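You operate a simulated robot arm through the tools that you are given. There is no shell and no other tool.

Carry out the task below with a simulated robot arm. There is one attempt and no reset: what you move stays moved.

TASK
On the long clamp plate, clamp each ring and open each empty clamp.

The check looks at the end state, three seconds after you hand in, the way a careful person would. Anything else that was tipped, shoved, dropped, spilled or broken makes it a failure.

THE ROBOT
A 6-joint arm with a three-finger gripper, fixed in place. Base frame: the origin is at the foot of the arm, x ahead of it, y to its left, z up. Lengths are in cm, angles in degrees, forces in N, time in s.
Its first joint turns from -166.0 to 166.0 degrees. Payload 4.89 kg.
The tool frame sits at the grasp point between the pads (the TCP): z along the fingers, y along the line on which they close. The tips reach 3 cm beyond it. The gripper opens to 16.4 cm. The gripper's body begins 12.5 cm behind the TCP.
Orientation is that of the tool frame in the base frame, as a unit quaternion [w, x, y, z]. With the fingers straight down and closing along the base's y, the tool's x points along the base's -x, its y along +y and its z along -z.

THE INTERFACE
- The arm moves only by the tool move_arm. Its argument "increments" is text: rows parted by semicolons, each of 7 numbers parted by spaces: the shift along the tool's x, y, z in cm, then the turn, a rotation vector about the tool's x, y, z in degrees, then the closure, from 0 (fully open) to 1 (shut). In form: dx dy dz rx ry rz gripper; .... A call has 1 to 20 rows; each row is the pose to reach, as a shift and turn from the pose commanded when the call began, along the tool's axes at that moment. Rows are played at 5 a second. More than 5 cm and 8.6 degrees between two rows, or a gripper value outside its range, and nothing of the call is played. A pose out of reach is approached as far as the arm can. The call stops where the force on the tool passes 70 N (or 10 N more than at its start, if that is more) or the arm is blocked; 0.2 s more then pass. The fingers move at their own pace (about 10.8 cm/s each) and stop on an object; they squeeze with about 29 N. The grip force told is the motor's: it shows also when the fingers shut on nothing. Time passes only in rows, and 0.2 s behind the last, so rows that repeat a pose let the fingers close. The reply holds the time, the measured pose of the TCP, the force on the tool along the base axes, the opening and the grip force, in the units named above and with some noise, with the torque about the TCP (base axes, N m) and any sound that the robot's microphone picked up.
- Cameras (640 x 400 px; columns grow to the right, rows downward): "scene" is fixed at [5.61, -50.21, 138.18]; the picture's right is [0.45, -0.89, 0.00], its down [-0.33, -0.17, -0.93] and it looks along [0.83, 0.42, -0.37] (base axes); focal length 329 px, centre (320, 200). "wrist" rides on the gripper at [7.6, -0.2, -15.2] in the tool frame; the picture's right is [0.02, 1.00, 0.00], its down [-0.88, 0.02, -0.47] and it looks along [-0.47, 0.01, 0.88] (tool axes); focal length 247 px, centre (320, 200). There is no depth. A picture from a camera that has moved, and an enlarged one, comes with that camera's place and axes in the base frame and with its lens. The place of the scene camera against the robot may be out by one fixed shift of up to 1.8 cm in any direction.
- capture(camera): a new picture of that camera. No time passes.
- slide_trunk(by): slides the trunk up (or, below 0, down) by that many cm; the arm rides with it, the base frame stays. It gives what a move gives, with no picture.
- inspect(camera, box): a new picture of the part [left, top, right, bottom] of that camera's present view, enlarged. No time passes.
- hand_in(): hands the job in; it is judged then, once.

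Nothing tells you positions but the pictures and the camera data. Unless the task says otherwise, let go and move clear before handing in.

The tools are called after ">>>" as name(argument=value, ...) on one line, values as JSON. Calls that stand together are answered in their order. move_arm: Moves the arm, as the interface text tells. Its arguments: {"type":"object","properties":{"increments":{"type":"string"}},"required":["increments"]} The other tools are called the same way: slide_trunk (by) slides the trunk up or down; capture (camera) takes a picture; inspect (camera, box) takes an enlarged picture of a part of a camera's view; hand_in () hands the job in.

At the start:

```text
time_s: 0.0
tool_pos: [62.76, 10.56, 105.11]
ee_rot: [-0.001, 0.0, 1.0, -0.001]
wrist_force: [-0.5, 0.1, 0.7]
torque: [0.01, 0.01, -0.02]
grip_width: 16.4
finger_force: 0.2
trunk travel left (down, up): [-17.5, 21.5]
```

scene: 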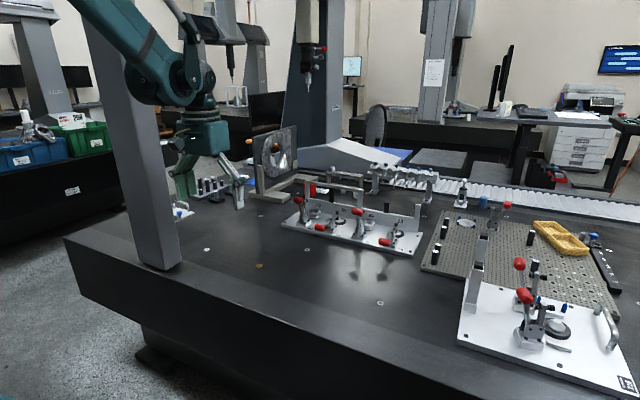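
wrist: 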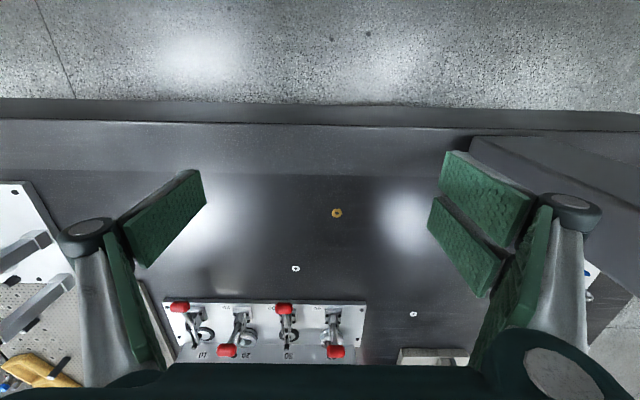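

I see a long plate with four toggle clamps (red handles) ahead of the arm, and a separate short plate at the right. I'll look closer at the long plate first.

>>> inspect(camera="scene", box=[270, 170, 440, 276])

>>> inspect(camera="wrist", box=[150, 280, 390, 380])

>>> inspect(camera="scene", box=[440, 190, 640, 400])

```text
3.76 times, centred on (355, 223) of scene
camera zoom: at [5.61, -50.21, 138.18], right [0.45, -0.89, 0.0], down [-0.33, -0.17, -0.93], along [0.83, 0.42, -0.37], focal length 1238 px, centre (188, 113)
```

zoom: 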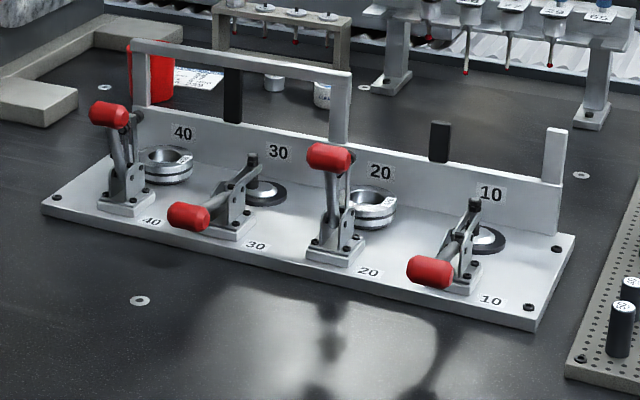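

```text
2.67 times, centred on (270, 330) of wrist
camera zoom: at [55.12, 10.3, 120.25], right [-0.02, 1.0, 0.0], down [0.88, 0.02, 0.47], along [0.47, 0.01, -0.88], focal length 659 px, centre (453, -147)
```

zoom: 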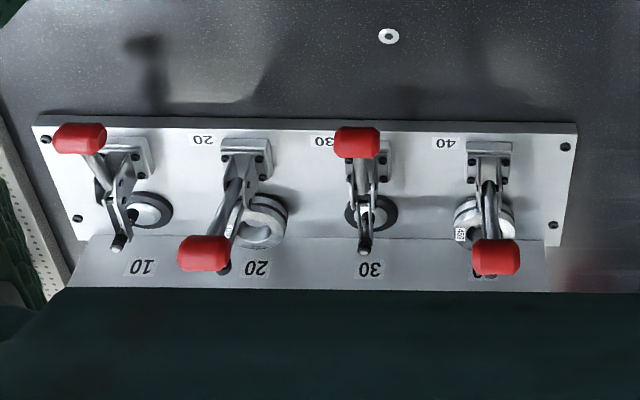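

```text
1.90 times, centred on (540, 295) of scene
camera zoom: at [5.61, -50.21, 138.18], right [0.45, -0.89, 0.0], down [-0.33, -0.17, -0.93], along [0.83, 0.42, -0.37], focal length 626 px, centre (-99, 19)
```

zoom: 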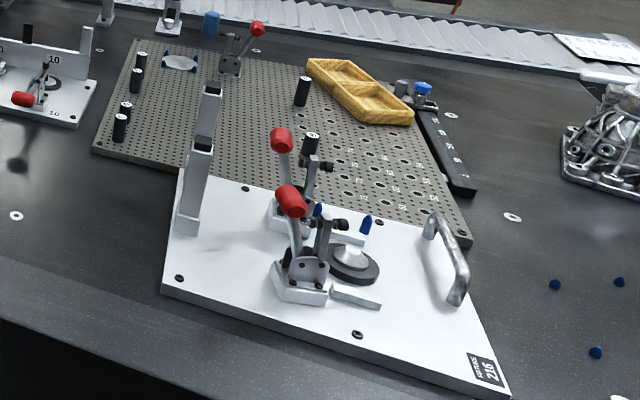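

The long plate seems to lie at roughly x 114, y −33…26, z 73. Stations 20 and 40 hold rings, 10 and 30 look empty. I'll bring the wrist camera nearer and tilt it forward for a better look at how the clamps work.

>>> move_arm(increments="-3 0 0 0 -5 0 0; -6 -2 0 0 -10 0 0; -9 -4 0 0 -15 0 0; -12 -6 0 0 -20 0 0; -15 -8 0 0 -25 0 0; -15 -10 0 0 -30 0 0")

>>> capture(camera="wrist")

>>> capture(camera="scene")

```text
time_s: 1.4
tool_pos: [78.01, 0.81, 105.05]
ee_rot: [0.259, 0.001, 0.966, -0.001]
wrist_force: [0.9, 0.9, -0.5]
torque: [-0.05, 0.1, -0.04]
grip_width: 16.36
finger_force: 0.0
trunk travel left (down, up): [-17.5, 21.5]
```

```text
taken
camera wrist: at [63.71, 0.55, 114.42], right [-0.02, 1.0, -0.01], down [0.53, 0.02, 0.85], along [0.85, 0.01, -0.53], focal length 247 px, centre (320, 200)
```

wrist: 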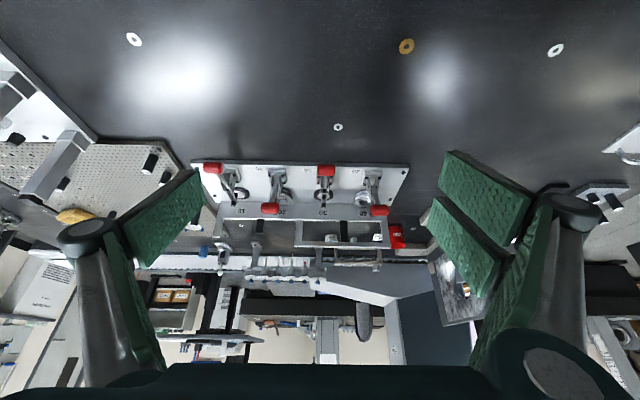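

```text
taken
```

scene: 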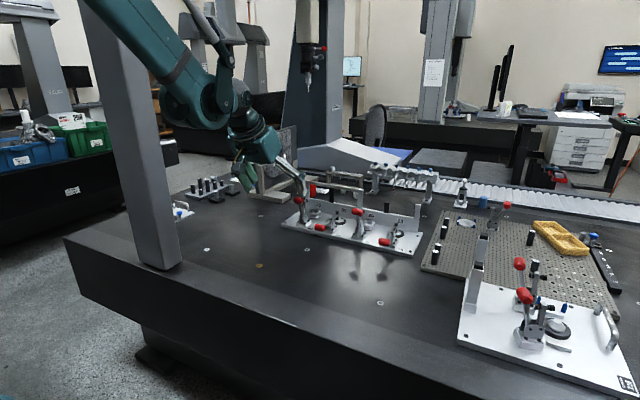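

>>> inspect(camera="wrist", box=[180, 150, 420, 230])

>>> inspect(camera="scene", box=[330, 180, 430, 260])

>>> inspect(camera="scene", box=[270, 170, 370, 250])

```text
2.67 times, centred on (300, 190) of wrist
camera zoom: at [63.71, 0.55, 114.42], right [-0.02, 1.0, -0.01], down [0.53, 0.02, 0.85], along [0.85, 0.01, -0.53], focal length 659 px, centre (373, 227)
```

zoom: 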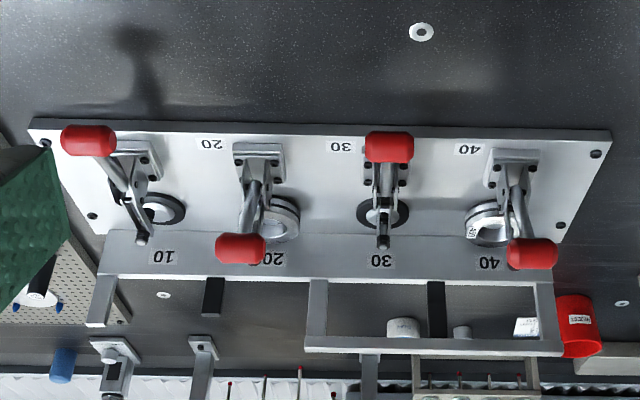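

```text
5.00 times, centred on (380, 220) of scene
camera zoom: at [5.61, -50.21, 138.18], right [0.45, -0.89, 0.0], down [-0.33, -0.17, -0.93], along [0.83, 0.42, -0.37], focal length 1644 px, centre (20, 100)
```

zoom: 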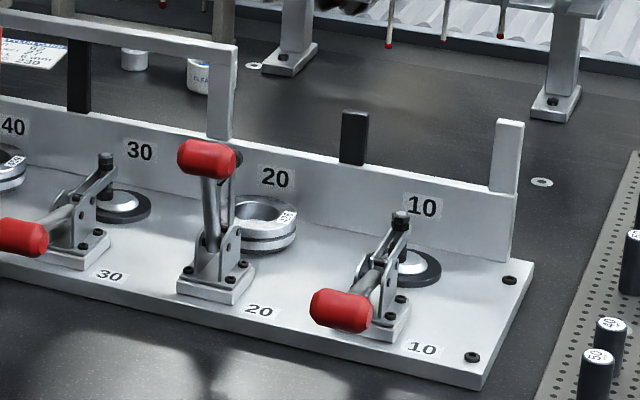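

```text
5.00 times, centred on (320, 210) of scene
camera zoom: at [5.61, -50.21, 138.18], right [0.45, -0.89, 0.0], down [-0.33, -0.17, -0.93], along [0.83, 0.42, -0.37], focal length 1644 px, centre (320, 150)
```

zoom: 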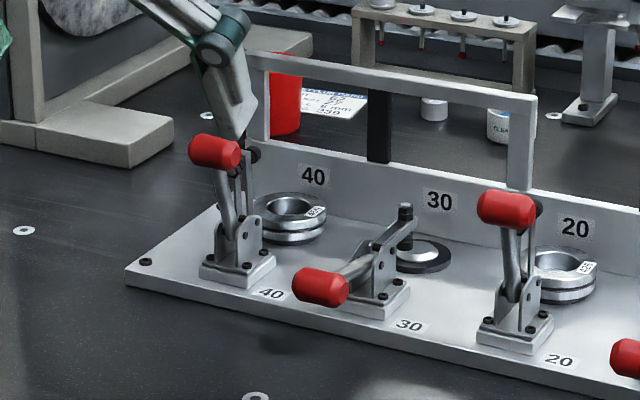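

The clamps are horizontal toggles with T-handles: 10 and 30 are closed (handles low at about x 108.7, z 78) and must be opened. Stations 20 and 40 hold rings and are open (handles up at about x 115, z 85), so they must be closed. I'll test the reach with the tool tilted forward, hovering before station 30.

>>> move_arm(increments="-2.16 0.23 3.39 0 -2.86 0 0.3; -4.33 0.46 6.79 0 -5.7 0 0.5; -6.49 0.69 10.18 0 -8.6 0 0.5; -8.66 0.91 13.58 0 -11.4 0 0.5; -10.82 1.14 16.97 0 -14.3 0 0.5; -12.99 1.37 20.37 0 -17.1 0 0.5; -15.15 1.6 23.76 0 -20 0 0.5; -15.15 1.6 23.76 0 -20 0 0.5")

>>> capture(camera="wrist")

>>> capture(camera="scene")

```text
time_s: 3.2
tool_pos: [102.81, 2.08, 91.71]
ee_rot: [0.422, 0.0, 0.906, 0.0]
wrist_force: [-0.2, -0.5, -1.1]
torque: [-0.01, -0.01, 0.01]
grip_width: 8.2
finger_force: 0.0
trunk travel left (down, up): [-17.5, 21.5]
```

```text
taken
camera wrist: at [86.21, 1.8, 95.56], right [-0.01, 1.0, -0.02], down [0.2, 0.02, 0.98], along [0.98, 0.01, -0.2], focal length 247 px, centre (320, 200)
```

wrist: 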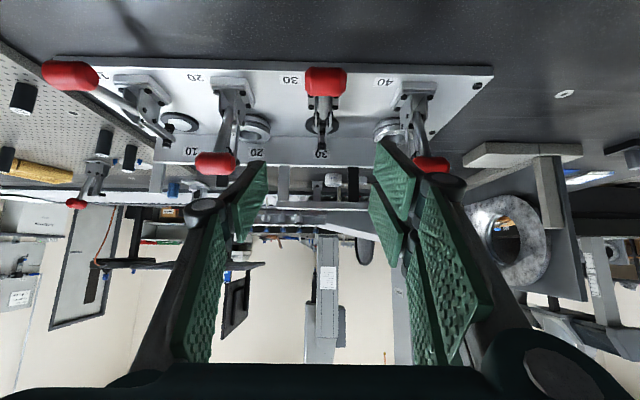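

```text
taken
```

scene: 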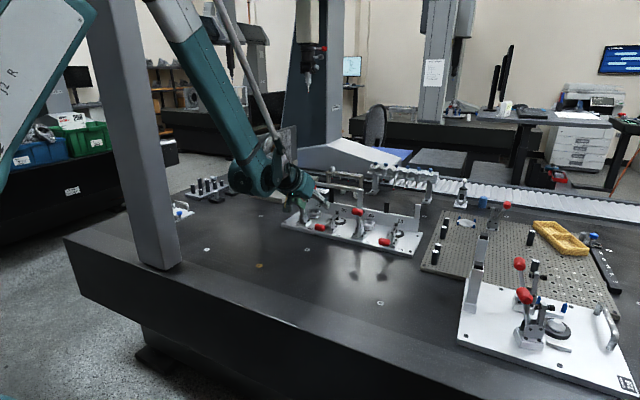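

Reach is fine here. I'll look closer from this pose to refine the handle positions.

>>> inspect(camera="wrist", box=[20, 40, 260, 190])

>>> inspect(camera="wrist", box=[260, 40, 500, 190])

>>> inspect(camera="scene", box=[280, 180, 430, 260])

```text
2.67 times, centred on (140, 115) of wrist
camera zoom: at [86.21, 1.8, 95.56], right [-0.01, 1.0, -0.02], down [0.2, 0.02, 0.98], along [0.98, 0.01, -0.2], focal length 659 px, centre (800, 427)
```

zoom: 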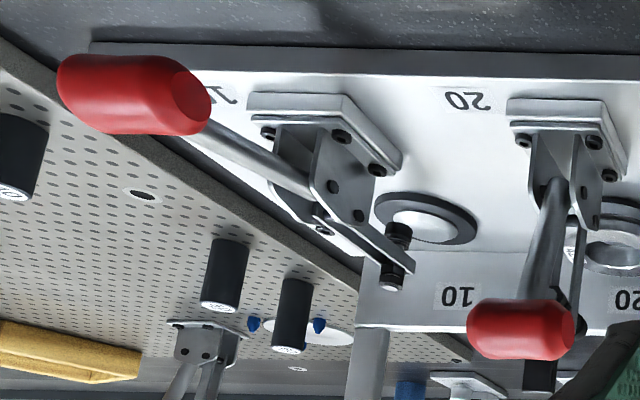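

```text
2.67 times, centred on (380, 115) of wrist
camera zoom: at [86.21, 1.8, 95.56], right [-0.01, 1.0, -0.02], down [0.2, 0.02, 0.98], along [0.98, 0.01, -0.2], focal length 659 px, centre (160, 427)
```

zoom: 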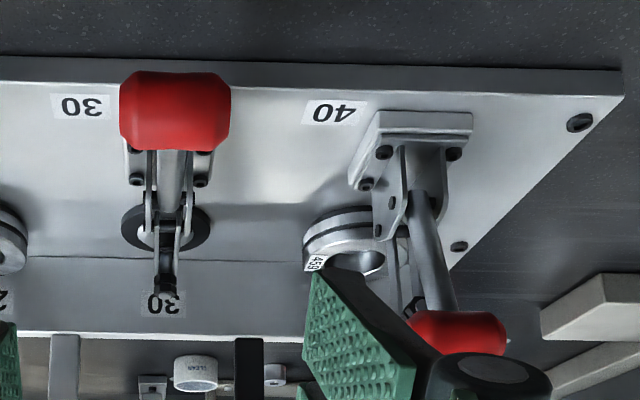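

```text
4.27 times, centred on (355, 220) of scene
camera zoom: at [5.61, -50.21, 138.18], right [0.45, -0.89, 0.0], down [-0.33, -0.17, -0.93], along [0.83, 0.42, -0.37], focal length 1403 px, centre (171, 115)
```

zoom: 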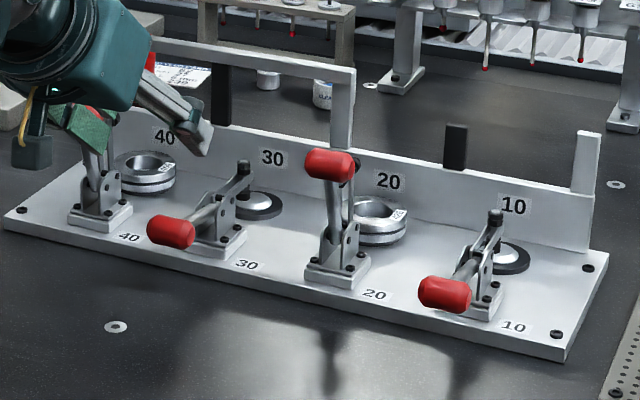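

Handle 30 re-measures at (108.8, 2.4, 78.1), which agrees with before. I'll move the open gripper in to straddle it along the tool axis.

>>> move_arm(increments="3.4 0.1 1.7 0 0 0 0.5; 6.73 0.2 3.46 0 0 0 0.5; 6.73 0.2 6.8 0 0 0 0.5; 6.73 0.2 10.1 0 0 0 0.5; 6.73 0.2 13.4 0 0 0 0.5; 6.73 0.2 13.4 0 0 0 0.5")

>>> capture(camera="wrist")

>>> inspect(camera="scene", box=[280, 180, 430, 260])

```text
time_s: 4.6
tool_pos: [108.55, 2.39, 78.16]
ee_rot: [0.422, 0.0, 0.907, 0.0]
wrist_force: [-0.6, 0.3, 0.0]
torque: [0.02, 0.0, 0.0]
grip_width: 8.21
finger_force: 0.1
trunk travel left (down, up): [-17.5, 21.5]
```

```text
taken
camera wrist: at [91.96, 2.22, 82.03], right [-0.01, 1.0, -0.02], down [0.2, 0.02, 0.98], along [0.98, 0.01, -0.2], focal length 247 px, centre (320, 200)
```

wrist: 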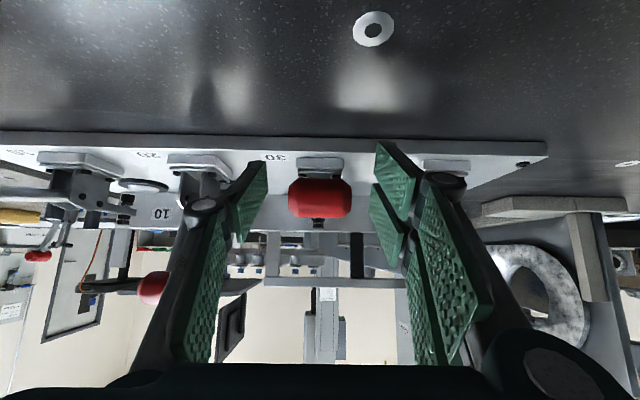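

```text
4.27 times, centred on (355, 220) of scene
camera zoom: at [5.61, -50.21, 138.18], right [0.45, -0.89, 0.0], down [-0.33, -0.17, -0.93], along [0.83, 0.42, -0.37], focal length 1403 px, centre (171, 115)
```

zoom: 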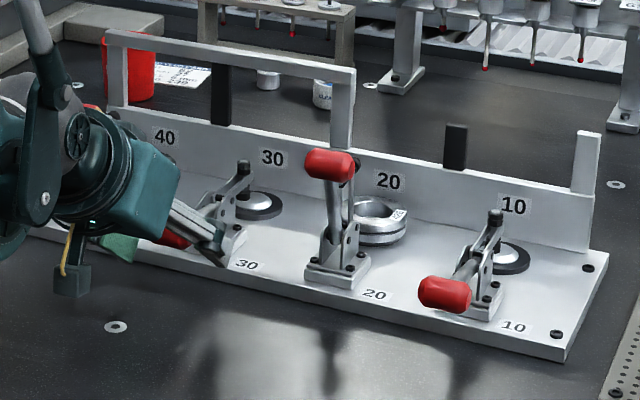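

The handle sits right at the grasp point. I'll close on its ends.

>>> move_arm(increments="0 0 0 0 0 0 1; 0 0 0 0 0 0 1; 0 0 0 0 0 0 1; 0 0 0 0 0 0 1")

>>> capture(camera="wrist")

```text
time_s: 5.6
tool_pos: [108.57, 2.58, 78.18]
ee_rot: [0.422, 0.0, 0.906, 0.0]
wrist_force: [2.5, 0.1, -0.1]
torque: [0.01, 0.15, -0.04]
grip_width: 4.07
finger_force: 28.8
trunk travel left (down, up): [-17.5, 21.5]
```

```text
taken
camera wrist: at [91.95, 2.22, 82.04], right [-0.01, 1.0, -0.02], down [0.2, 0.02, 0.98], along [0.98, 0.01, -0.2], focal length 247 px, centre (320, 200)
```

wrist: 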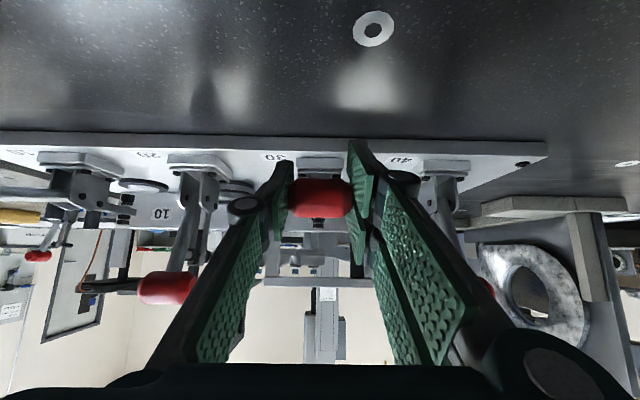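

Firmly gripped (4.1 cm). Now I'll swing the handle up along its arc about the pivot near (117.6, 76.2), first half.

>>> move_arm(increments="-0.35 0 -0.17 0 0 0 1; -0.71 0 -0.34 0 0 0 1; -1.08 0 -0.48 0 0 0 1; -1.45 0 -0.62 0 0 0 1; -1.83 0 -0.73 0 0 0 1; -2.22 0 -0.83 0 0 0 1; -3.0 0 -0.97 0 0 0 1; -3.79 0 -1.05 0 0 0 1; -4.59 0 -1.06 0 0 0 1")

>>> capture(camera="wrist")

>>> inspect(camera="scene", box=[280, 180, 430, 260])

```text
time_s: 7.6
tool_pos: [110.81, 2.45, 82.35]
ee_rot: [0.422, 0.0, 0.906, 0.0]
wrist_force: [-7.3, 26.1, -8.7]
torque: [0.1, 0.88, 0.21]
grip_width: 4.09
finger_force: 29.2
trunk travel left (down, up): [-17.5, 21.5]
```

```text
taken
camera wrist: at [94.18, 2.2, 86.25], right [-0.01, 1.0, -0.02], down [0.2, 0.02, 0.98], along [0.98, 0.01, -0.2], focal length 247 px, centre (320, 200)
```

wrist: 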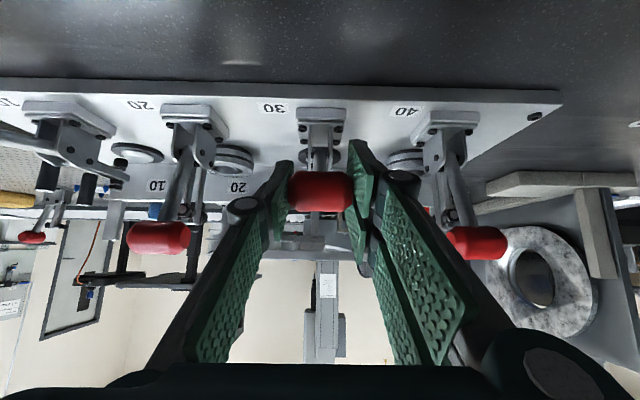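

```text
4.27 times, centred on (355, 220) of scene
camera zoom: at [5.61, -50.21, 138.18], right [0.45, -0.89, 0.0], down [-0.33, -0.17, -0.93], along [0.83, 0.42, -0.37], focal length 1403 px, centre (171, 115)
```

zoom: 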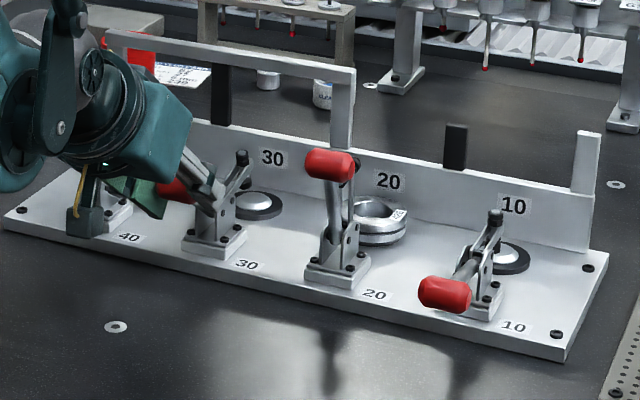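

The clamp arm of station 30 is rising as expected. I'll continue the arc, easing slightly toward +y to relieve the side force.

>>> move_arm(increments="-0.4 0.05 0.03 0 0 0 1; -0.79 0.1 0.06 0 0 0 1; -1.57 0.1 0.2 0 0 0 1; -2.33 0.1 0.39 0 0 0 1")

```text
time_s: 8.6
tool_pos: [112.75, 2.51, 84.03]
ee_rot: [0.423, -0.001, 0.906, 0.0]
wrist_force: [-8.8, 31.3, -6.9]
torque: [0.18, 0.87, 0.2]
grip_width: 4.11
finger_force: 28.9
trunk travel left (down, up): [-17.5, 21.5]
```

>>> move_arm(increments="-0.37 0.1 0.13 0 0 0 1; -0.75 0.2 0.27 0 0 0 1; -1.1 0.2 0.42 0 0 0 1; -1.48 0.2 0.59 0 0 0 1")

>>> capture(camera="wrist")

>>> inspect(camera="scene", box=[280, 180, 430, 260])

```text
time_s: 9.6
tool_pos: [114.13, 2.5, 84.67]
ee_rot: [0.423, 0.0, 0.906, -0.001]
wrist_force: [-9.3, -6.3, -4.1]
torque: [-0.1, 0.9, 0.0]
grip_width: 4.09
finger_force: 28.9
trunk travel left (down, up): [-17.5, 21.5]
```

```text
taken
camera wrist: at [97.42, 2.25, 88.61], right [-0.01, 1.0, -0.02], down [0.2, 0.02, 0.98], along [0.98, 0.01, -0.2], focal length 247 px, centre (320, 200)
```

wrist: 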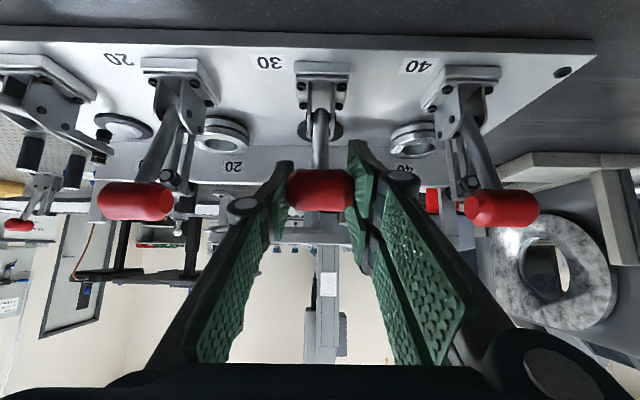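

```text
4.27 times, centred on (355, 220) of scene
camera zoom: at [5.61, -50.21, 138.18], right [0.45, -0.89, 0.0], down [-0.33, -0.17, -0.93], along [0.83, 0.42, -0.37], focal length 1403 px, centre (171, 115)
```

zoom: 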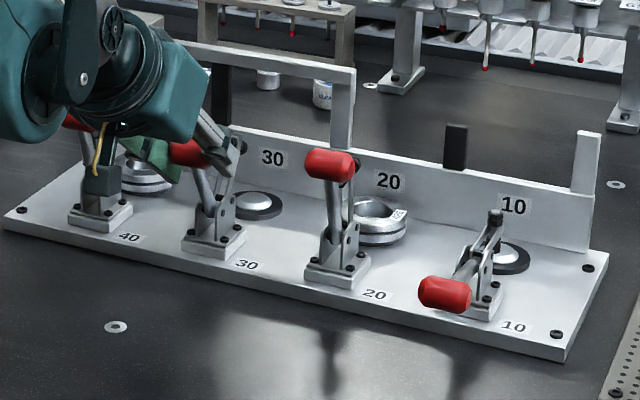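

>>> move_arm(increments="-0.35 0 0.2 0 0 0 1; -0.69 0 0.41 0 0 0 1; -1.08 0 0.66 0 0 0 1; -1.28 0 0.8 0 0 0 1; -1.28 0 0.8 0 0 0 1")

>>> inspect(camera="scene", box=[280, 180, 430, 260])

```text
time_s: 10.8
tool_pos: [115.35, 2.5, 85.14]
ee_rot: [0.423, 0.0, 0.906, 0.001]
wrist_force: [-7.3, -29.0, 5.0]
torque: [-0.14, 0.7, -0.13]
grip_width: 4.04
finger_force: 28.8
trunk travel left (down, up): [-17.5, 21.5]
```

```text
4.27 times, centred on (355, 220) of scene
camera zoom: at [5.61, -50.21, 138.18], right [0.45, -0.89, 0.0], down [-0.33, -0.17, -0.93], along [0.83, 0.42, -0.37], focal length 1403 px, centre (171, 115)
```

zoom: 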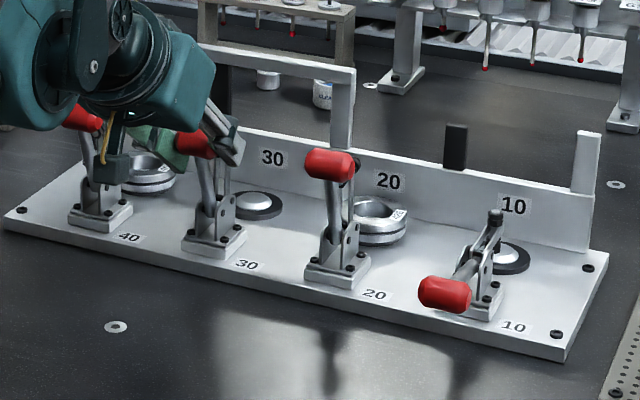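

Handle 30 is now at the same attitude as the open clamps 20 and 40. I'll release and back out.

>>> move_arm(increments="0 0 0 0 0 0 0.55; 0 0 0 0 0 0 0.5; 0 0 0 0 0 0 0.5; 0 0 -4 0 0 0 0.5; 0 0 -8 0 0 0 0.5; 0 0 -12 0 0 0 0.5; 0 0 -12 0 0 0 0.5")

>>> capture(camera="wrist")

>>> inspect(camera="scene", box=[280, 180, 430, 260])

```text
time_s: 12.4
tool_pos: [106.17, 2.54, 92.78]
ee_rot: [0.423, 0.001, 0.906, 0.0]
wrist_force: [-1.3, -0.3, 0.4]
torque: [0.02, 0.0, -0.01]
grip_width: 8.2
finger_force: 0.0
trunk travel left (down, up): [-17.5, 21.5]
```

```text
taken
camera wrist: at [89.56, 2.23, 96.72], right [-0.01, 1.0, -0.02], down [0.2, 0.02, 0.98], along [0.98, 0.01, -0.2], focal length 247 px, centre (320, 200)
```

wrist: 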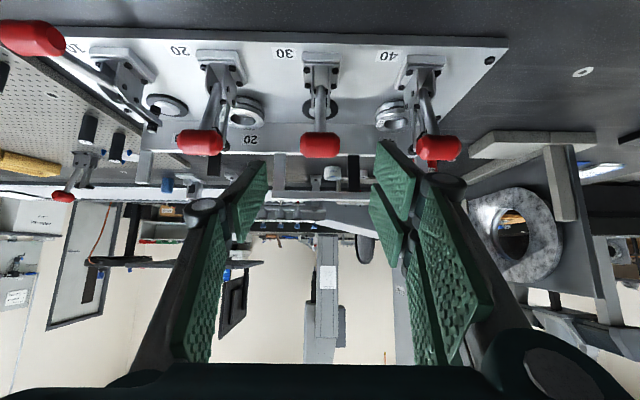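

```text
4.27 times, centred on (355, 220) of scene
camera zoom: at [5.61, -50.21, 138.18], right [0.45, -0.89, 0.0], down [-0.33, -0.17, -0.93], along [0.83, 0.42, -0.37], focal length 1403 px, centre (171, 115)
```

zoom: 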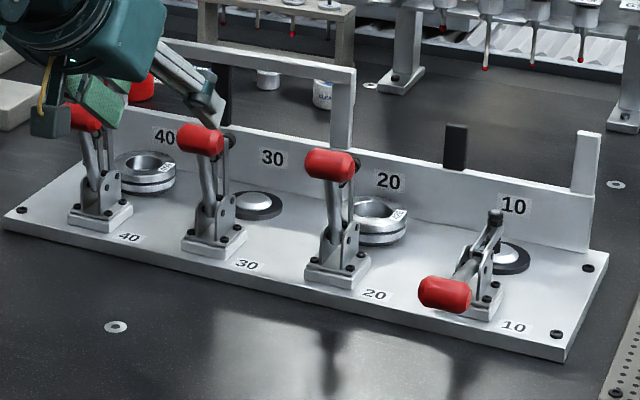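

Station 30 is open and stays so. Next is station 40 (ring present, open): handle at about (115, 15.5, 85). I'll slide over and straddle it.

>>> move_arm(increments="0 4.4 0 0 0 0 0.5; 0.1 8.8 0.4 0 0 0 0.5; 0.22 13 0.83 0 0 0 0.5; 0.22 13 4 0 0 0 0.5; 0.23 13 8 0 0 0 0.5; 0.24 13 11.7 0 0 0 0.5; 0.24 13 11.7 0 0 0 0.5")

>>> capture(camera="wrist")

>>> inspect(camera="scene", box=[280, 180, 430, 260])

```text
time_s: 14.0
tool_pos: [115.25, 15.88, 85.25]
ee_rot: [0.422, 0.0, 0.906, 0.0]
wrist_force: [-0.8, 0.0, -0.7]
torque: [-0.02, -0.04, 0.01]
grip_width: 8.18
finger_force: 0.1
trunk travel left (down, up): [-17.5, 21.5]
```

```text
taken
camera wrist: at [98.65, 15.51, 89.08], right [-0.01, 1.0, -0.02], down [0.2, 0.02, 0.98], along [0.98, 0.01, -0.2], focal length 247 px, centre (320, 200)
```

wrist: 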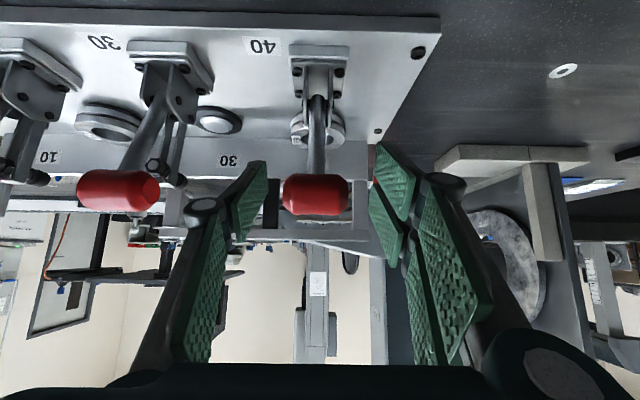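

```text
4.27 times, centred on (355, 220) of scene
camera zoom: at [5.61, -50.21, 138.18], right [0.45, -0.89, 0.0], down [-0.33, -0.17, -0.93], along [0.83, 0.42, -0.37], focal length 1403 px, centre (171, 115)
```

zoom: 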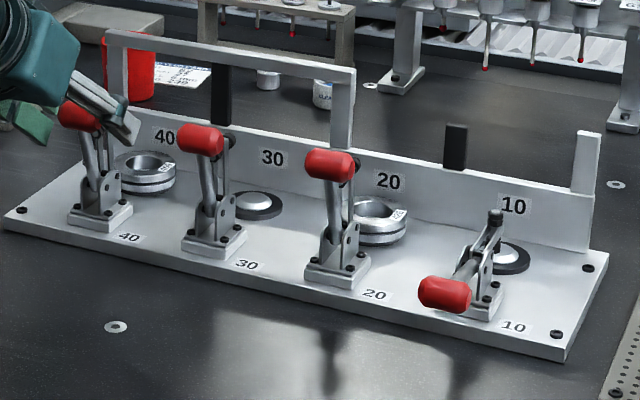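

The handle is a little left of centre, so I'll shift −0.4 in y and close on it.

>>> move_arm(increments="0 -0.4 0 0 0 0 0.5; 0 -0.4 0 0 0 0 1; 0 -0.4 0 0 0 0 1; 0 -0.4 0 0 0 0 1; 0 -0.4 0 0 0 0 1")

>>> capture(camera="wrist")

```text
time_s: 15.2
tool_pos: [115.21, 15.5, 85.19]
ee_rot: [0.423, -0.001, 0.906, 0.001]
wrist_force: [1.7, 20.1, -0.4]
torque: [0.29, -0.07, 0.15]
grip_width: 4.09
finger_force: 28.9
trunk travel left (down, up): [-17.5, 21.5]
```

```text
taken
camera wrist: at [98.58, 15.2, 89.13], right [-0.01, 1.0, -0.02], down [0.2, 0.02, 0.98], along [0.98, 0.01, -0.2], focal length 247 px, centre (320, 200)
```

wrist: 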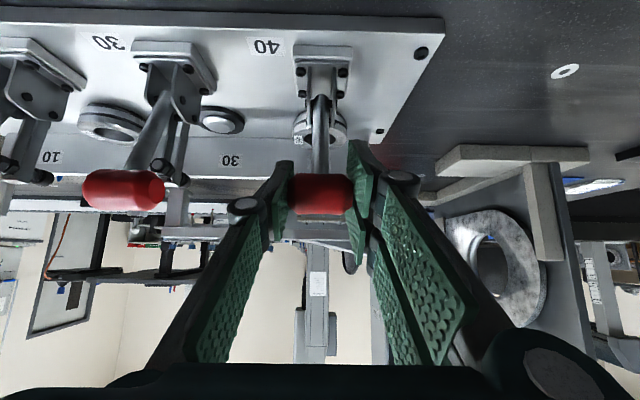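

Gripped, with some side load; I'll ease +0.15 in y and swing the handle down toward the robot along the arc.

>>> move_arm(increments="0.38 0.15 -0.22 0 0 0 1; 0.76 0.15 -0.45 0 0 0 1; 1.62 0.15 -0.84 0 0 0 1; 2.37 0.15 -1.12 0 0 0 1; 3.14 0.15 -1.31 0 0 0 1; 3.92 0.15 -1.45 0 0 0 1; 4.71 0.15 -1.5 0 0 0 1; 5.51 0.15 -1.5 0 0 0 1")

>>> capture(camera="wrist")

>>> inspect(camera="scene", box=[280, 180, 430, 260])

```text
time_s: 17.0
tool_pos: [110.38, 15.61, 81.95]
ee_rot: [0.423, 0.001, 0.906, -0.001]
wrist_force: [3.3, 17.0, 9.7]
torque: [0.2, -0.91, 0.08]
grip_width: 4.08
finger_force: 29.1
trunk travel left (down, up): [-17.5, 21.5]
```

```text
taken
camera wrist: at [93.82, 15.22, 85.87], right [-0.01, 1.0, -0.02], down [0.2, 0.02, 0.98], along [0.98, 0.01, -0.2], focal length 247 px, centre (320, 200)
```

wrist: 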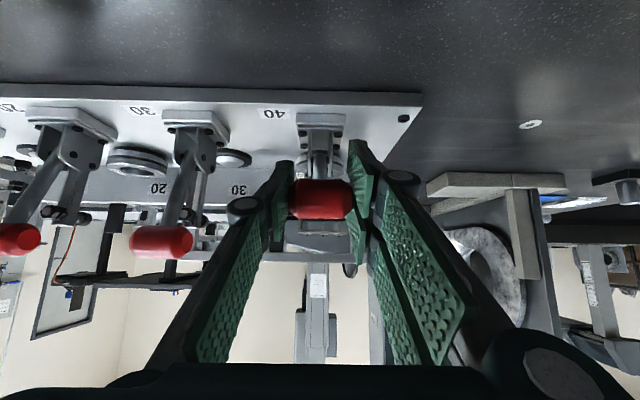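

```text
4.27 times, centred on (355, 220) of scene
camera zoom: at [5.61, -50.21, 138.18], right [0.45, -0.89, 0.0], down [-0.33, -0.17, -0.93], along [0.83, 0.42, -0.37], focal length 1403 px, centre (171, 115)
```

zoom: 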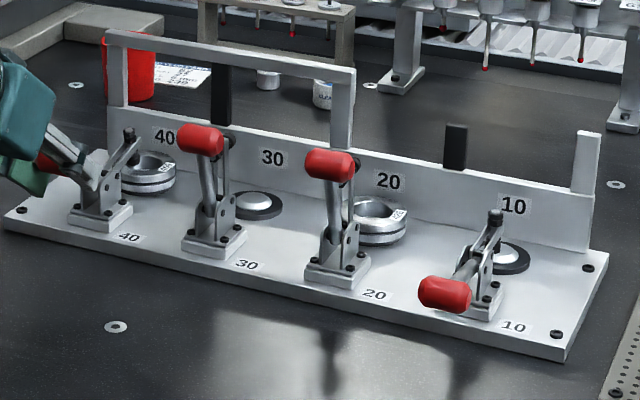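

Arm 40 is coming down over its ring. I'll continue to the closed position in small steps.

>>> move_arm(increments="0.4 0.1 0.04 0 0 0 1; 0.79 0.1 0.08 0 0 0 1; 1.18 0.1 0.15 0 0 0 1; 1.57 0.1 0.22 0 0 0 1; 1.95 0.1 0.32 0 0 0 1; 2.33 0.1 0.43 0 0 0 1; 2.7 0.1 0.57 0 0 0 1; 3.08 0.1 0.71 0 0 0 1; 3.43 0.1 0.88 0 0 0 1; 3.79 0.1 1.06 0 0 0 1; 3.79 0.1 1.06 0 0 0 1")

>>> capture(camera="wrist")

>>> inspect(camera="scene", box=[280, 180, 430, 260])

```text
time_s: 19.4
tool_pos: [108.8, 15.61, 78.34]
ee_rot: [0.422, 0.001, 0.906, 0.0]
wrist_force: [2.9, -23.6, 6.2]
torque: [-0.11, -0.71, -0.22]
grip_width: 4.09
finger_force: 28.7
trunk travel left (down, up): [-17.5, 21.5]
```

```text
taken
camera wrist: at [92.15, 15.25, 82.26], right [-0.01, 1.0, -0.02], down [0.2, 0.02, 0.98], along [0.98, 0.01, -0.2], focal length 247 px, centre (320, 200)
```

wrist: 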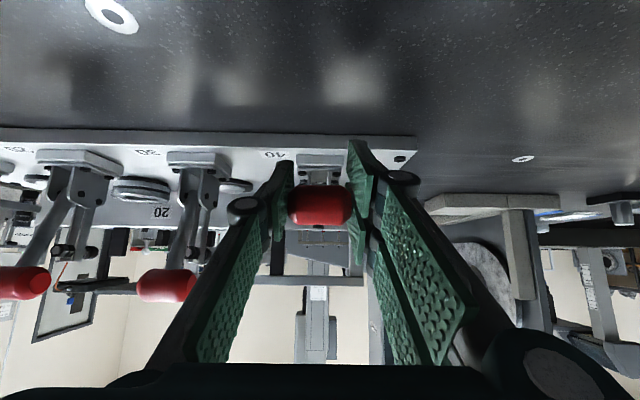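

```text
4.27 times, centred on (355, 220) of scene
camera zoom: at [5.61, -50.21, 138.18], right [0.45, -0.89, 0.0], down [-0.33, -0.17, -0.93], along [0.83, 0.42, -0.37], focal length 1403 px, centre (171, 115)
```

zoom: 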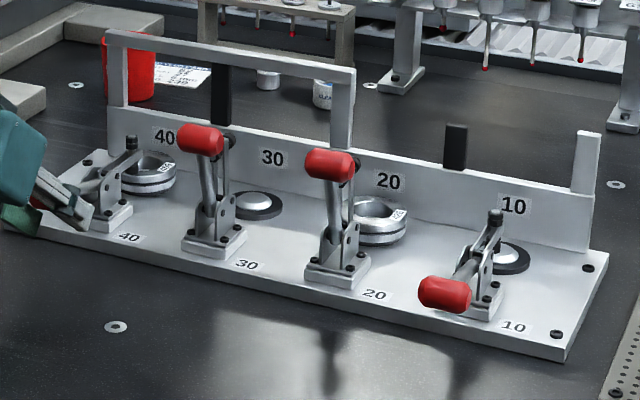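

The handle is nearly down. I'll press a little further to seat the toggle past centre, watching force.

>>> move_arm(increments="0.14 -0.1 0.07 0 0 0 1; 0.28 -0.1 0.15 0 0 0 1; 0.42 -0.1 0.23 0 0 0 1; 0.42 -0.1 0.23 0 0 0 1")

```text
time_s: 20.4
tool_pos: [108.76, 15.53, 77.98]
ee_rot: [0.422, -0.001, 0.906, 0.0]
wrist_force: [-4.3, -4.0, 7.6]
torque: [-0.01, -0.85, 0.05]
grip_width: 4.08
finger_force: 28.9
trunk travel left (down, up): [-17.5, 21.5]
```

>>> move_arm(increments="0.14 0 0.08 0 0 0 1; 0.28 0 0.16 0 0 0 1; 0.28 0 0.16 0 0 0 1")

>>> inspect(camera="scene", box=[280, 190, 340, 240])

```text
time_s: 21.2
tool_pos: [108.74, 15.68, 77.64]
ee_rot: [0.423, 0.0, 0.906, 0.0]
wrist_force: [-2.7, 2.1, 6.4]
torque: [-0.07, -0.87, 0.03]
grip_width: 4.09
finger_force: 29.9
trunk travel left (down, up): [-17.5, 21.5]
```

```text
8.00 times, centred on (310, 215) of scene
camera zoom: at [5.61, -50.21, 138.18], right [0.45, -0.89, 0.0], down [-0.33, -0.17, -0.93], along [0.83, 0.42, -0.37], focal length 2630 px, centre (400, 80)
```

zoom: 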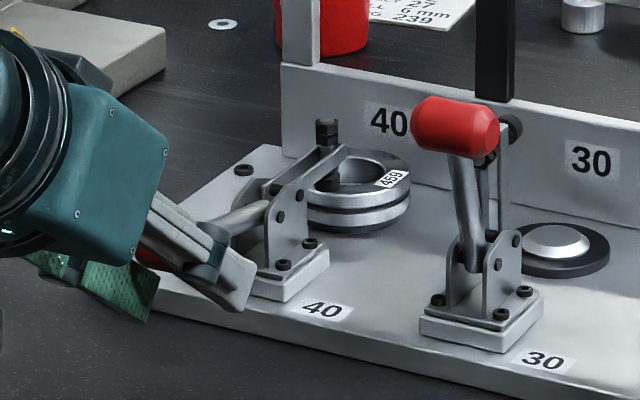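

>>> move_arm(increments="0 0 0 0 0 0 0.55; 0 0 0 0 0 0 0.5; 0 0 0 0 0 0 0.5; 0 0 -4 0 0 0 0.5; 0 0 -8 0 0 0 0.5; -3 0 -12 0 0 0 0.5; -3 0 -12 0 0 0 0.5")

>>> capture(camera="wrist")

>>> inspect(camera="scene", box=[280, 190, 340, 240])

>>> inspect(camera="scene", box=[280, 180, 430, 260])

```text
time_s: 22.8
tool_pos: [101.53, 15.51, 87.53]
ee_rot: [0.422, 0.0, 0.907, 0.0]
wrist_force: [0.2, 0.0, 0.0]
torque: [0.0, -0.03, 0.04]
grip_width: 8.2
finger_force: 0.1
trunk travel left (down, up): [-17.5, 21.5]
```

```text
taken
camera wrist: at [84.91, 15.21, 91.52], right [-0.01, 1.0, -0.02], down [0.2, 0.02, 0.98], along [0.98, 0.01, -0.2], focal length 247 px, centre (320, 200)
```

wrist: 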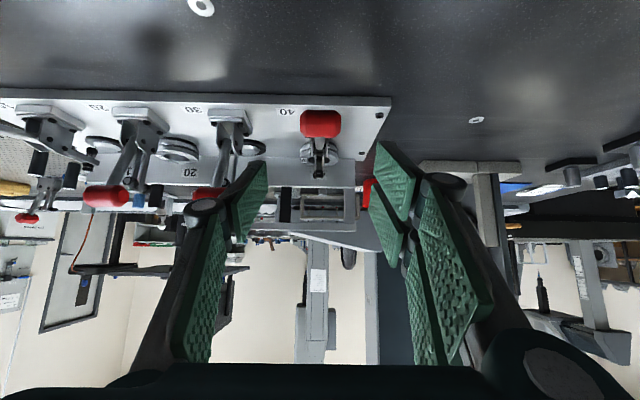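

```text
8.00 times, centred on (310, 215) of scene
camera zoom: at [5.61, -50.21, 138.18], right [0.45, -0.89, 0.0], down [-0.33, -0.17, -0.93], along [0.83, 0.42, -0.37], focal length 2630 px, centre (400, 80)
```

zoom: 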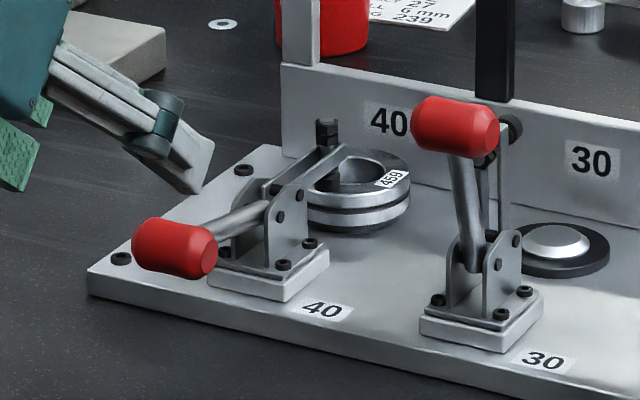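

```text
4.27 times, centred on (355, 220) of scene
camera zoom: at [5.61, -50.21, 138.18], right [0.45, -0.89, 0.0], down [-0.33, -0.17, -0.93], along [0.83, 0.42, -0.37], focal length 1403 px, centre (171, 115)
```

zoom: 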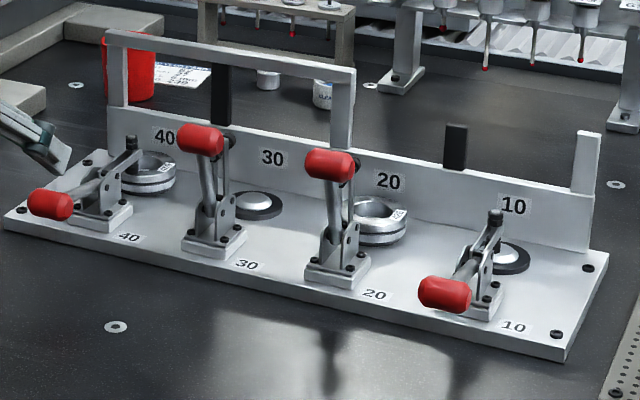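

Station 40 is clamped. Next is station 20's handle at about (115, −10.8, 85); I'll go up, across in front of handle 30, and straddle it.

>>> move_arm(increments="-2 0 -1.7 0 0 0 0.5; -3.6 -3 -3.0 0 0 0 0.5; -3.6 -7.8 -3.0 0 0 0 0.5; -3.6 -12.6 -3.0 0 0 0 0.5; -3.6 -17.4 -3.0 0 0 0 0.5; -3.6 -22.2 -3.0 0 0 0 0.5; -4.5 -26.4 -2.0 0 0 0 0.5; -6.88 -26.4 0.89 0 0 0 0.5; -6.9 -26.4 4.5 0 0 0 0.5; -6.9 -26.4 4.5 0 0 0 0.5")

>>> capture(camera="wrist")

```text
time_s: 25.0
tool_pos: [108.89, -11.22, 90.03]
ee_rot: [0.422, 0.001, 0.907, 0.0]
wrist_force: [-0.7, -0.7, 0.3]
torque: [0.02, -0.02, 0.05]
grip_width: 8.21
finger_force: 0.0
trunk travel left (down, up): [-17.5, 21.5]
```

```text
taken
camera wrist: at [92.36, -11.49, 93.86], right [-0.01, 1.0, -0.02], down [0.2, 0.02, 0.98], along [0.98, 0.01, -0.2], focal length 247 px, centre (320, 200)
```

wrist: 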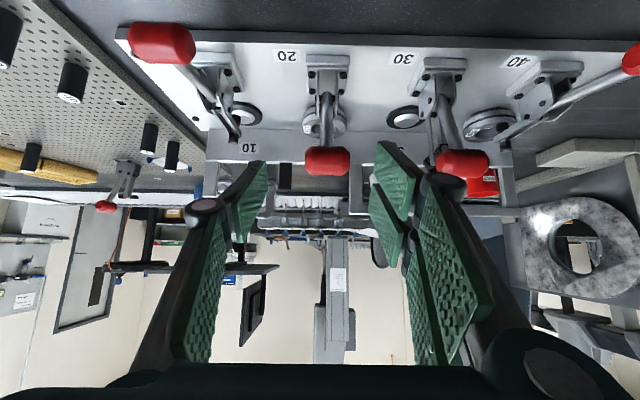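

>>> move_arm(increments="0 0.45 3.7 0 0 0 0.5; 0 0.45 7.3 0 0 0 0.5; 0 0.45 7.3 0 0 0 0.5; 0 0.45 7.3 0 0 0 0.5")

>>> capture(camera="wrist")

```text
time_s: 26.0
tool_pos: [114.9, -10.79, 85.47]
ee_rot: [0.423, 0.0, 0.906, 0.001]
wrist_force: [0.5, 1.1, -0.8]
torque: [0.0, -0.03, -0.01]
grip_width: 8.17
finger_force: 0.1
trunk travel left (down, up): [-17.5, 21.5]
```

```text
taken
camera wrist: at [98.31, -11.05, 89.36], right [-0.01, 1.0, -0.02], down [0.2, 0.02, 0.98], along [0.98, 0.01, -0.2], focal length 247 px, centre (320, 200)
```

wrist: 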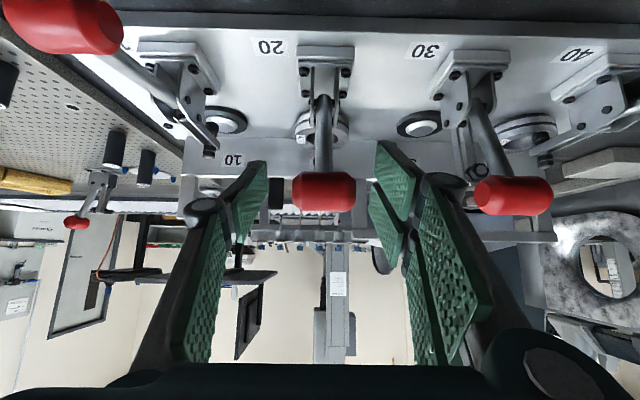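

Centred on handle 20. Closing.

>>> move_arm(increments="0 0.15 0 0 0 0 0.5; 0 0.15 0 0 0 0 1; 0 0.15 0 0 0 0 1; 0 0.15 0 0 0 0 1; 0 0.15 0 0 0 0 1")

```text
time_s: 27.2
tool_pos: [114.89, -10.51, 85.39]
ee_rot: [0.422, 0.0, 0.907, 0.0]
wrist_force: [-0.4, 5.6, 1.0]
torque: [0.08, -0.04, 0.13]
grip_width: 4.09
finger_force: 29.1
trunk travel left (down, up): [-17.5, 21.5]
```

>>> move_arm(increments="0.38 0 -0.22 0 0 0 1; 0.76 0 -0.45 0 0 0 1; 1.62 0 -0.84 0 0 0 1; 2.37 0 -1.12 0 0 0 1; 3.14 0 -1.31 0 0 0 1; 3.92 0 -1.45 0 0 0 1; 4.71 0 -1.5 0 0 0 1; 5.51 0 -1.5 0 0 0 1")

>>> capture(camera="wrist")

>>> inspect(camera="scene", box=[280, 180, 430, 260])

```text
time_s: 29.0
tool_pos: [110.06, -10.5, 82.08]
ee_rot: [0.422, 0.001, 0.906, -0.001]
wrist_force: [3.6, -27.2, 9.2]
torque: [-0.24, -0.94, -0.33]
grip_width: 4.12
finger_force: 29.1
trunk travel left (down, up): [-17.5, 21.5]
```

```text
taken
camera wrist: at [93.51, -10.76, 86.03], right [-0.01, 1.0, -0.02], down [0.2, 0.02, 0.98], along [0.98, 0.01, -0.2], focal length 247 px, centre (320, 200)
```

wrist: 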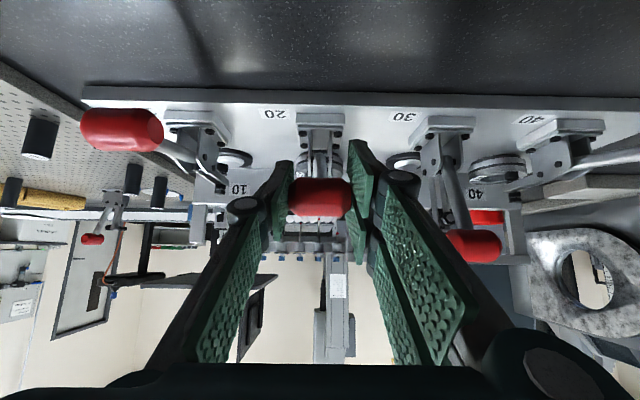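

```text
4.27 times, centred on (355, 220) of scene
camera zoom: at [5.61, -50.21, 138.18], right [0.45, -0.89, 0.0], down [-0.33, -0.17, -0.93], along [0.83, 0.42, -0.37], focal length 1403 px, centre (171, 115)
```

zoom: 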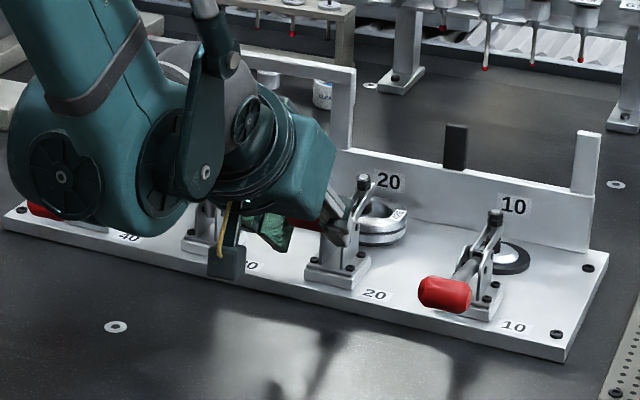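

Arm 20 is descending onto its ring. I'll finish the arc with a small y correction.

>>> move_arm(increments="0.4 -0.1 0.04 0 0 0 1; 0.79 -0.15 0.08 0 0 0 1; 1.18 -0.15 0.15 0 0 0 1; 1.57 -0.15 0.22 0 0 0 1; 1.95 -0.15 0.32 0 0 0 1; 2.33 -0.15 0.43 0 0 0 1; 2.7 -0.15 0.57 0 0 0 1; 3.08 -0.15 0.71 0 0 0 1; 3.43 -0.15 0.88 0 0 0 1; 3.79 -0.15 1.06 0 0 0 1; 4.07 -0.15 1.21 0 0 0 1; 4.21 -0.15 1.29 0 0 0 1; 4.21 -0.15 1.29 0 0 0 1")

>>> inspect(camera="scene", box=[280, 180, 430, 260])

```text
time_s: 31.8
tool_pos: [108.35, -10.56, 78.08]
ee_rot: [0.422, 0.0, 0.906, 0.0]
wrist_force: [-11.9, 6.1, 4.2]
torque: [-0.01, -0.67, 0.05]
grip_width: 4.09
finger_force: 29.3
trunk travel left (down, up): [-17.5, 21.5]
```

```text
4.27 times, centred on (355, 220) of scene
camera zoom: at [5.61, -50.21, 138.18], right [0.45, -0.89, 0.0], down [-0.33, -0.17, -0.93], along [0.83, 0.42, -0.37], focal length 1403 px, centre (171, 115)
```

zoom: 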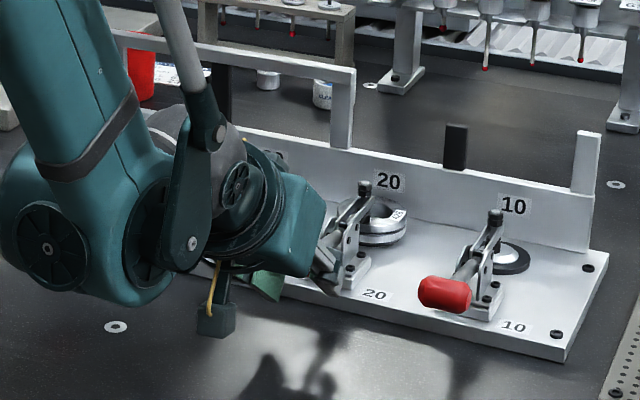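

>>> move_arm(increments="0.16 0 0.13 0 0 0 1; 0.31 0 0.26 0 0 0 1; 0.31 0 0.26 0 0 0 1")

```text
time_s: 32.6
tool_pos: [108.4, -10.6, 77.82]
ee_rot: [0.423, 0.001, 0.906, 0.0]
wrist_force: [-9.5, 9.1, 18.0]
torque: [0.03, -0.68, 0.13]
grip_width: 4.08
finger_force: 29.2
trunk travel left (down, up): [-17.5, 21.5]
```

The force has risen at the end of travel, so the toggle is seated. Releasing and backing out.

>>> move_arm(increments="0 0 0 0 0 0 0.55; 0 0 0 0 0 0 0.5; 0 0 0 0 0 0 0.5; 0 0 -4 0 0 0 0.5; 0 0 -8 0 0 0 0.5; -3 0 -12 0 0 0 0.5; -3 0 -12 0 0 0 0.5")

>>> capture(camera="wrist")

>>> inspect(camera="scene", box=[280, 180, 430, 260])

```text
time_s: 34.2
tool_pos: [101.18, -10.6, 87.9]
ee_rot: [0.423, 0.0, 0.906, 0.0]
wrist_force: [-0.8, 0.5, 0.7]
torque: [0.0, -0.03, 0.01]
grip_width: 8.19
finger_force: 0.1
trunk travel left (down, up): [-17.5, 21.5]
```

```text
taken
camera wrist: at [84.58, -10.8, 91.73], right [-0.01, 1.0, -0.02], down [0.2, 0.02, 0.98], along [0.98, 0.01, -0.2], focal length 247 px, centre (320, 200)
```

wrist: 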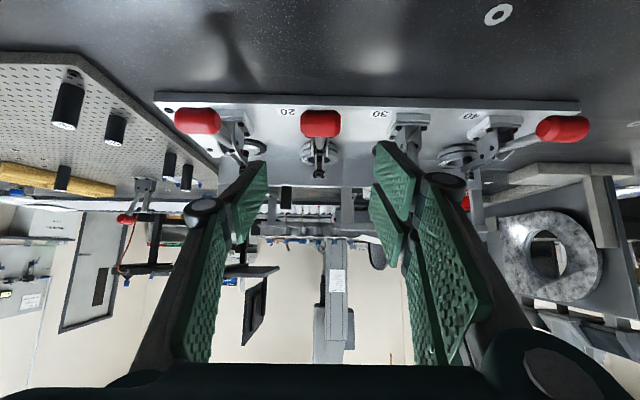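

```text
4.27 times, centred on (355, 220) of scene
camera zoom: at [5.61, -50.21, 138.18], right [0.45, -0.89, 0.0], down [-0.33, -0.17, -0.93], along [0.83, 0.42, -0.37], focal length 1403 px, centre (171, 115)
```

zoom: 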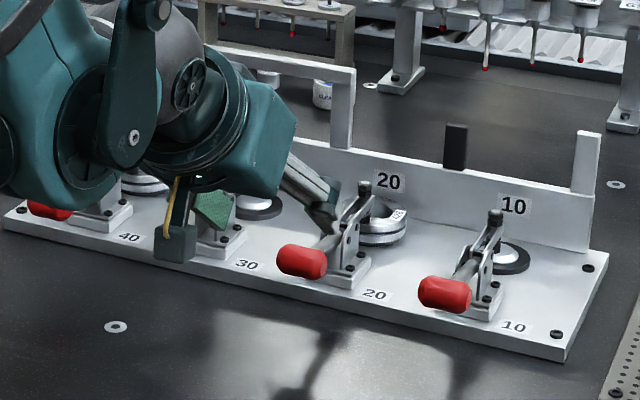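

Station 20 is clamped. Last is station 10 (empty, closed), handle at about (108.6, −23.7, 78.1); moving over and in.

>>> move_arm(increments="0 -4.4 0 0 0 0 0.5; 0 -8.8 0 0 0 0 0.5; 1.3 -13 1 0 0 0 0.5; 2.64 -13 2 0 0 0 0.5; 2.64 -13 6 0 0 0 0.5; 2.64 -13 6 0 0 0 0.5")

>>> capture(camera="wrist")

```text
time_s: 35.6
tool_pos: [103.93, -23.85, 81.94]
ee_rot: [0.422, 0.0, 0.906, -0.001]
wrist_force: [-0.3, -0.4, 0.3]
torque: [0.05, 0.01, 0.05]
grip_width: 8.2
finger_force: 0.0
trunk travel left (down, up): [-17.5, 21.5]
```

```text
taken
camera wrist: at [87.31, -24.09, 85.83], right [-0.01, 1.0, -0.02], down [0.2, 0.02, 0.98], along [0.98, 0.01, -0.2], focal length 247 px, centre (320, 200)
```

wrist: 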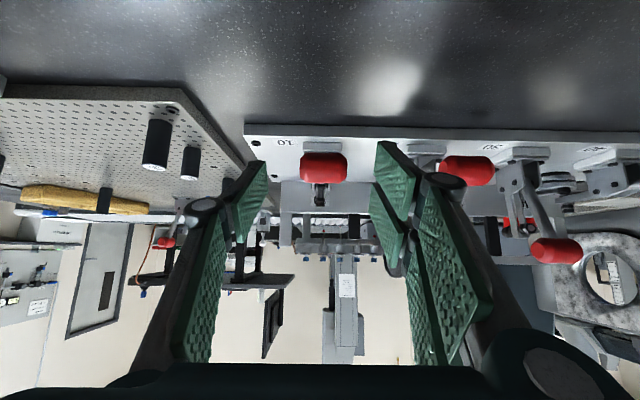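

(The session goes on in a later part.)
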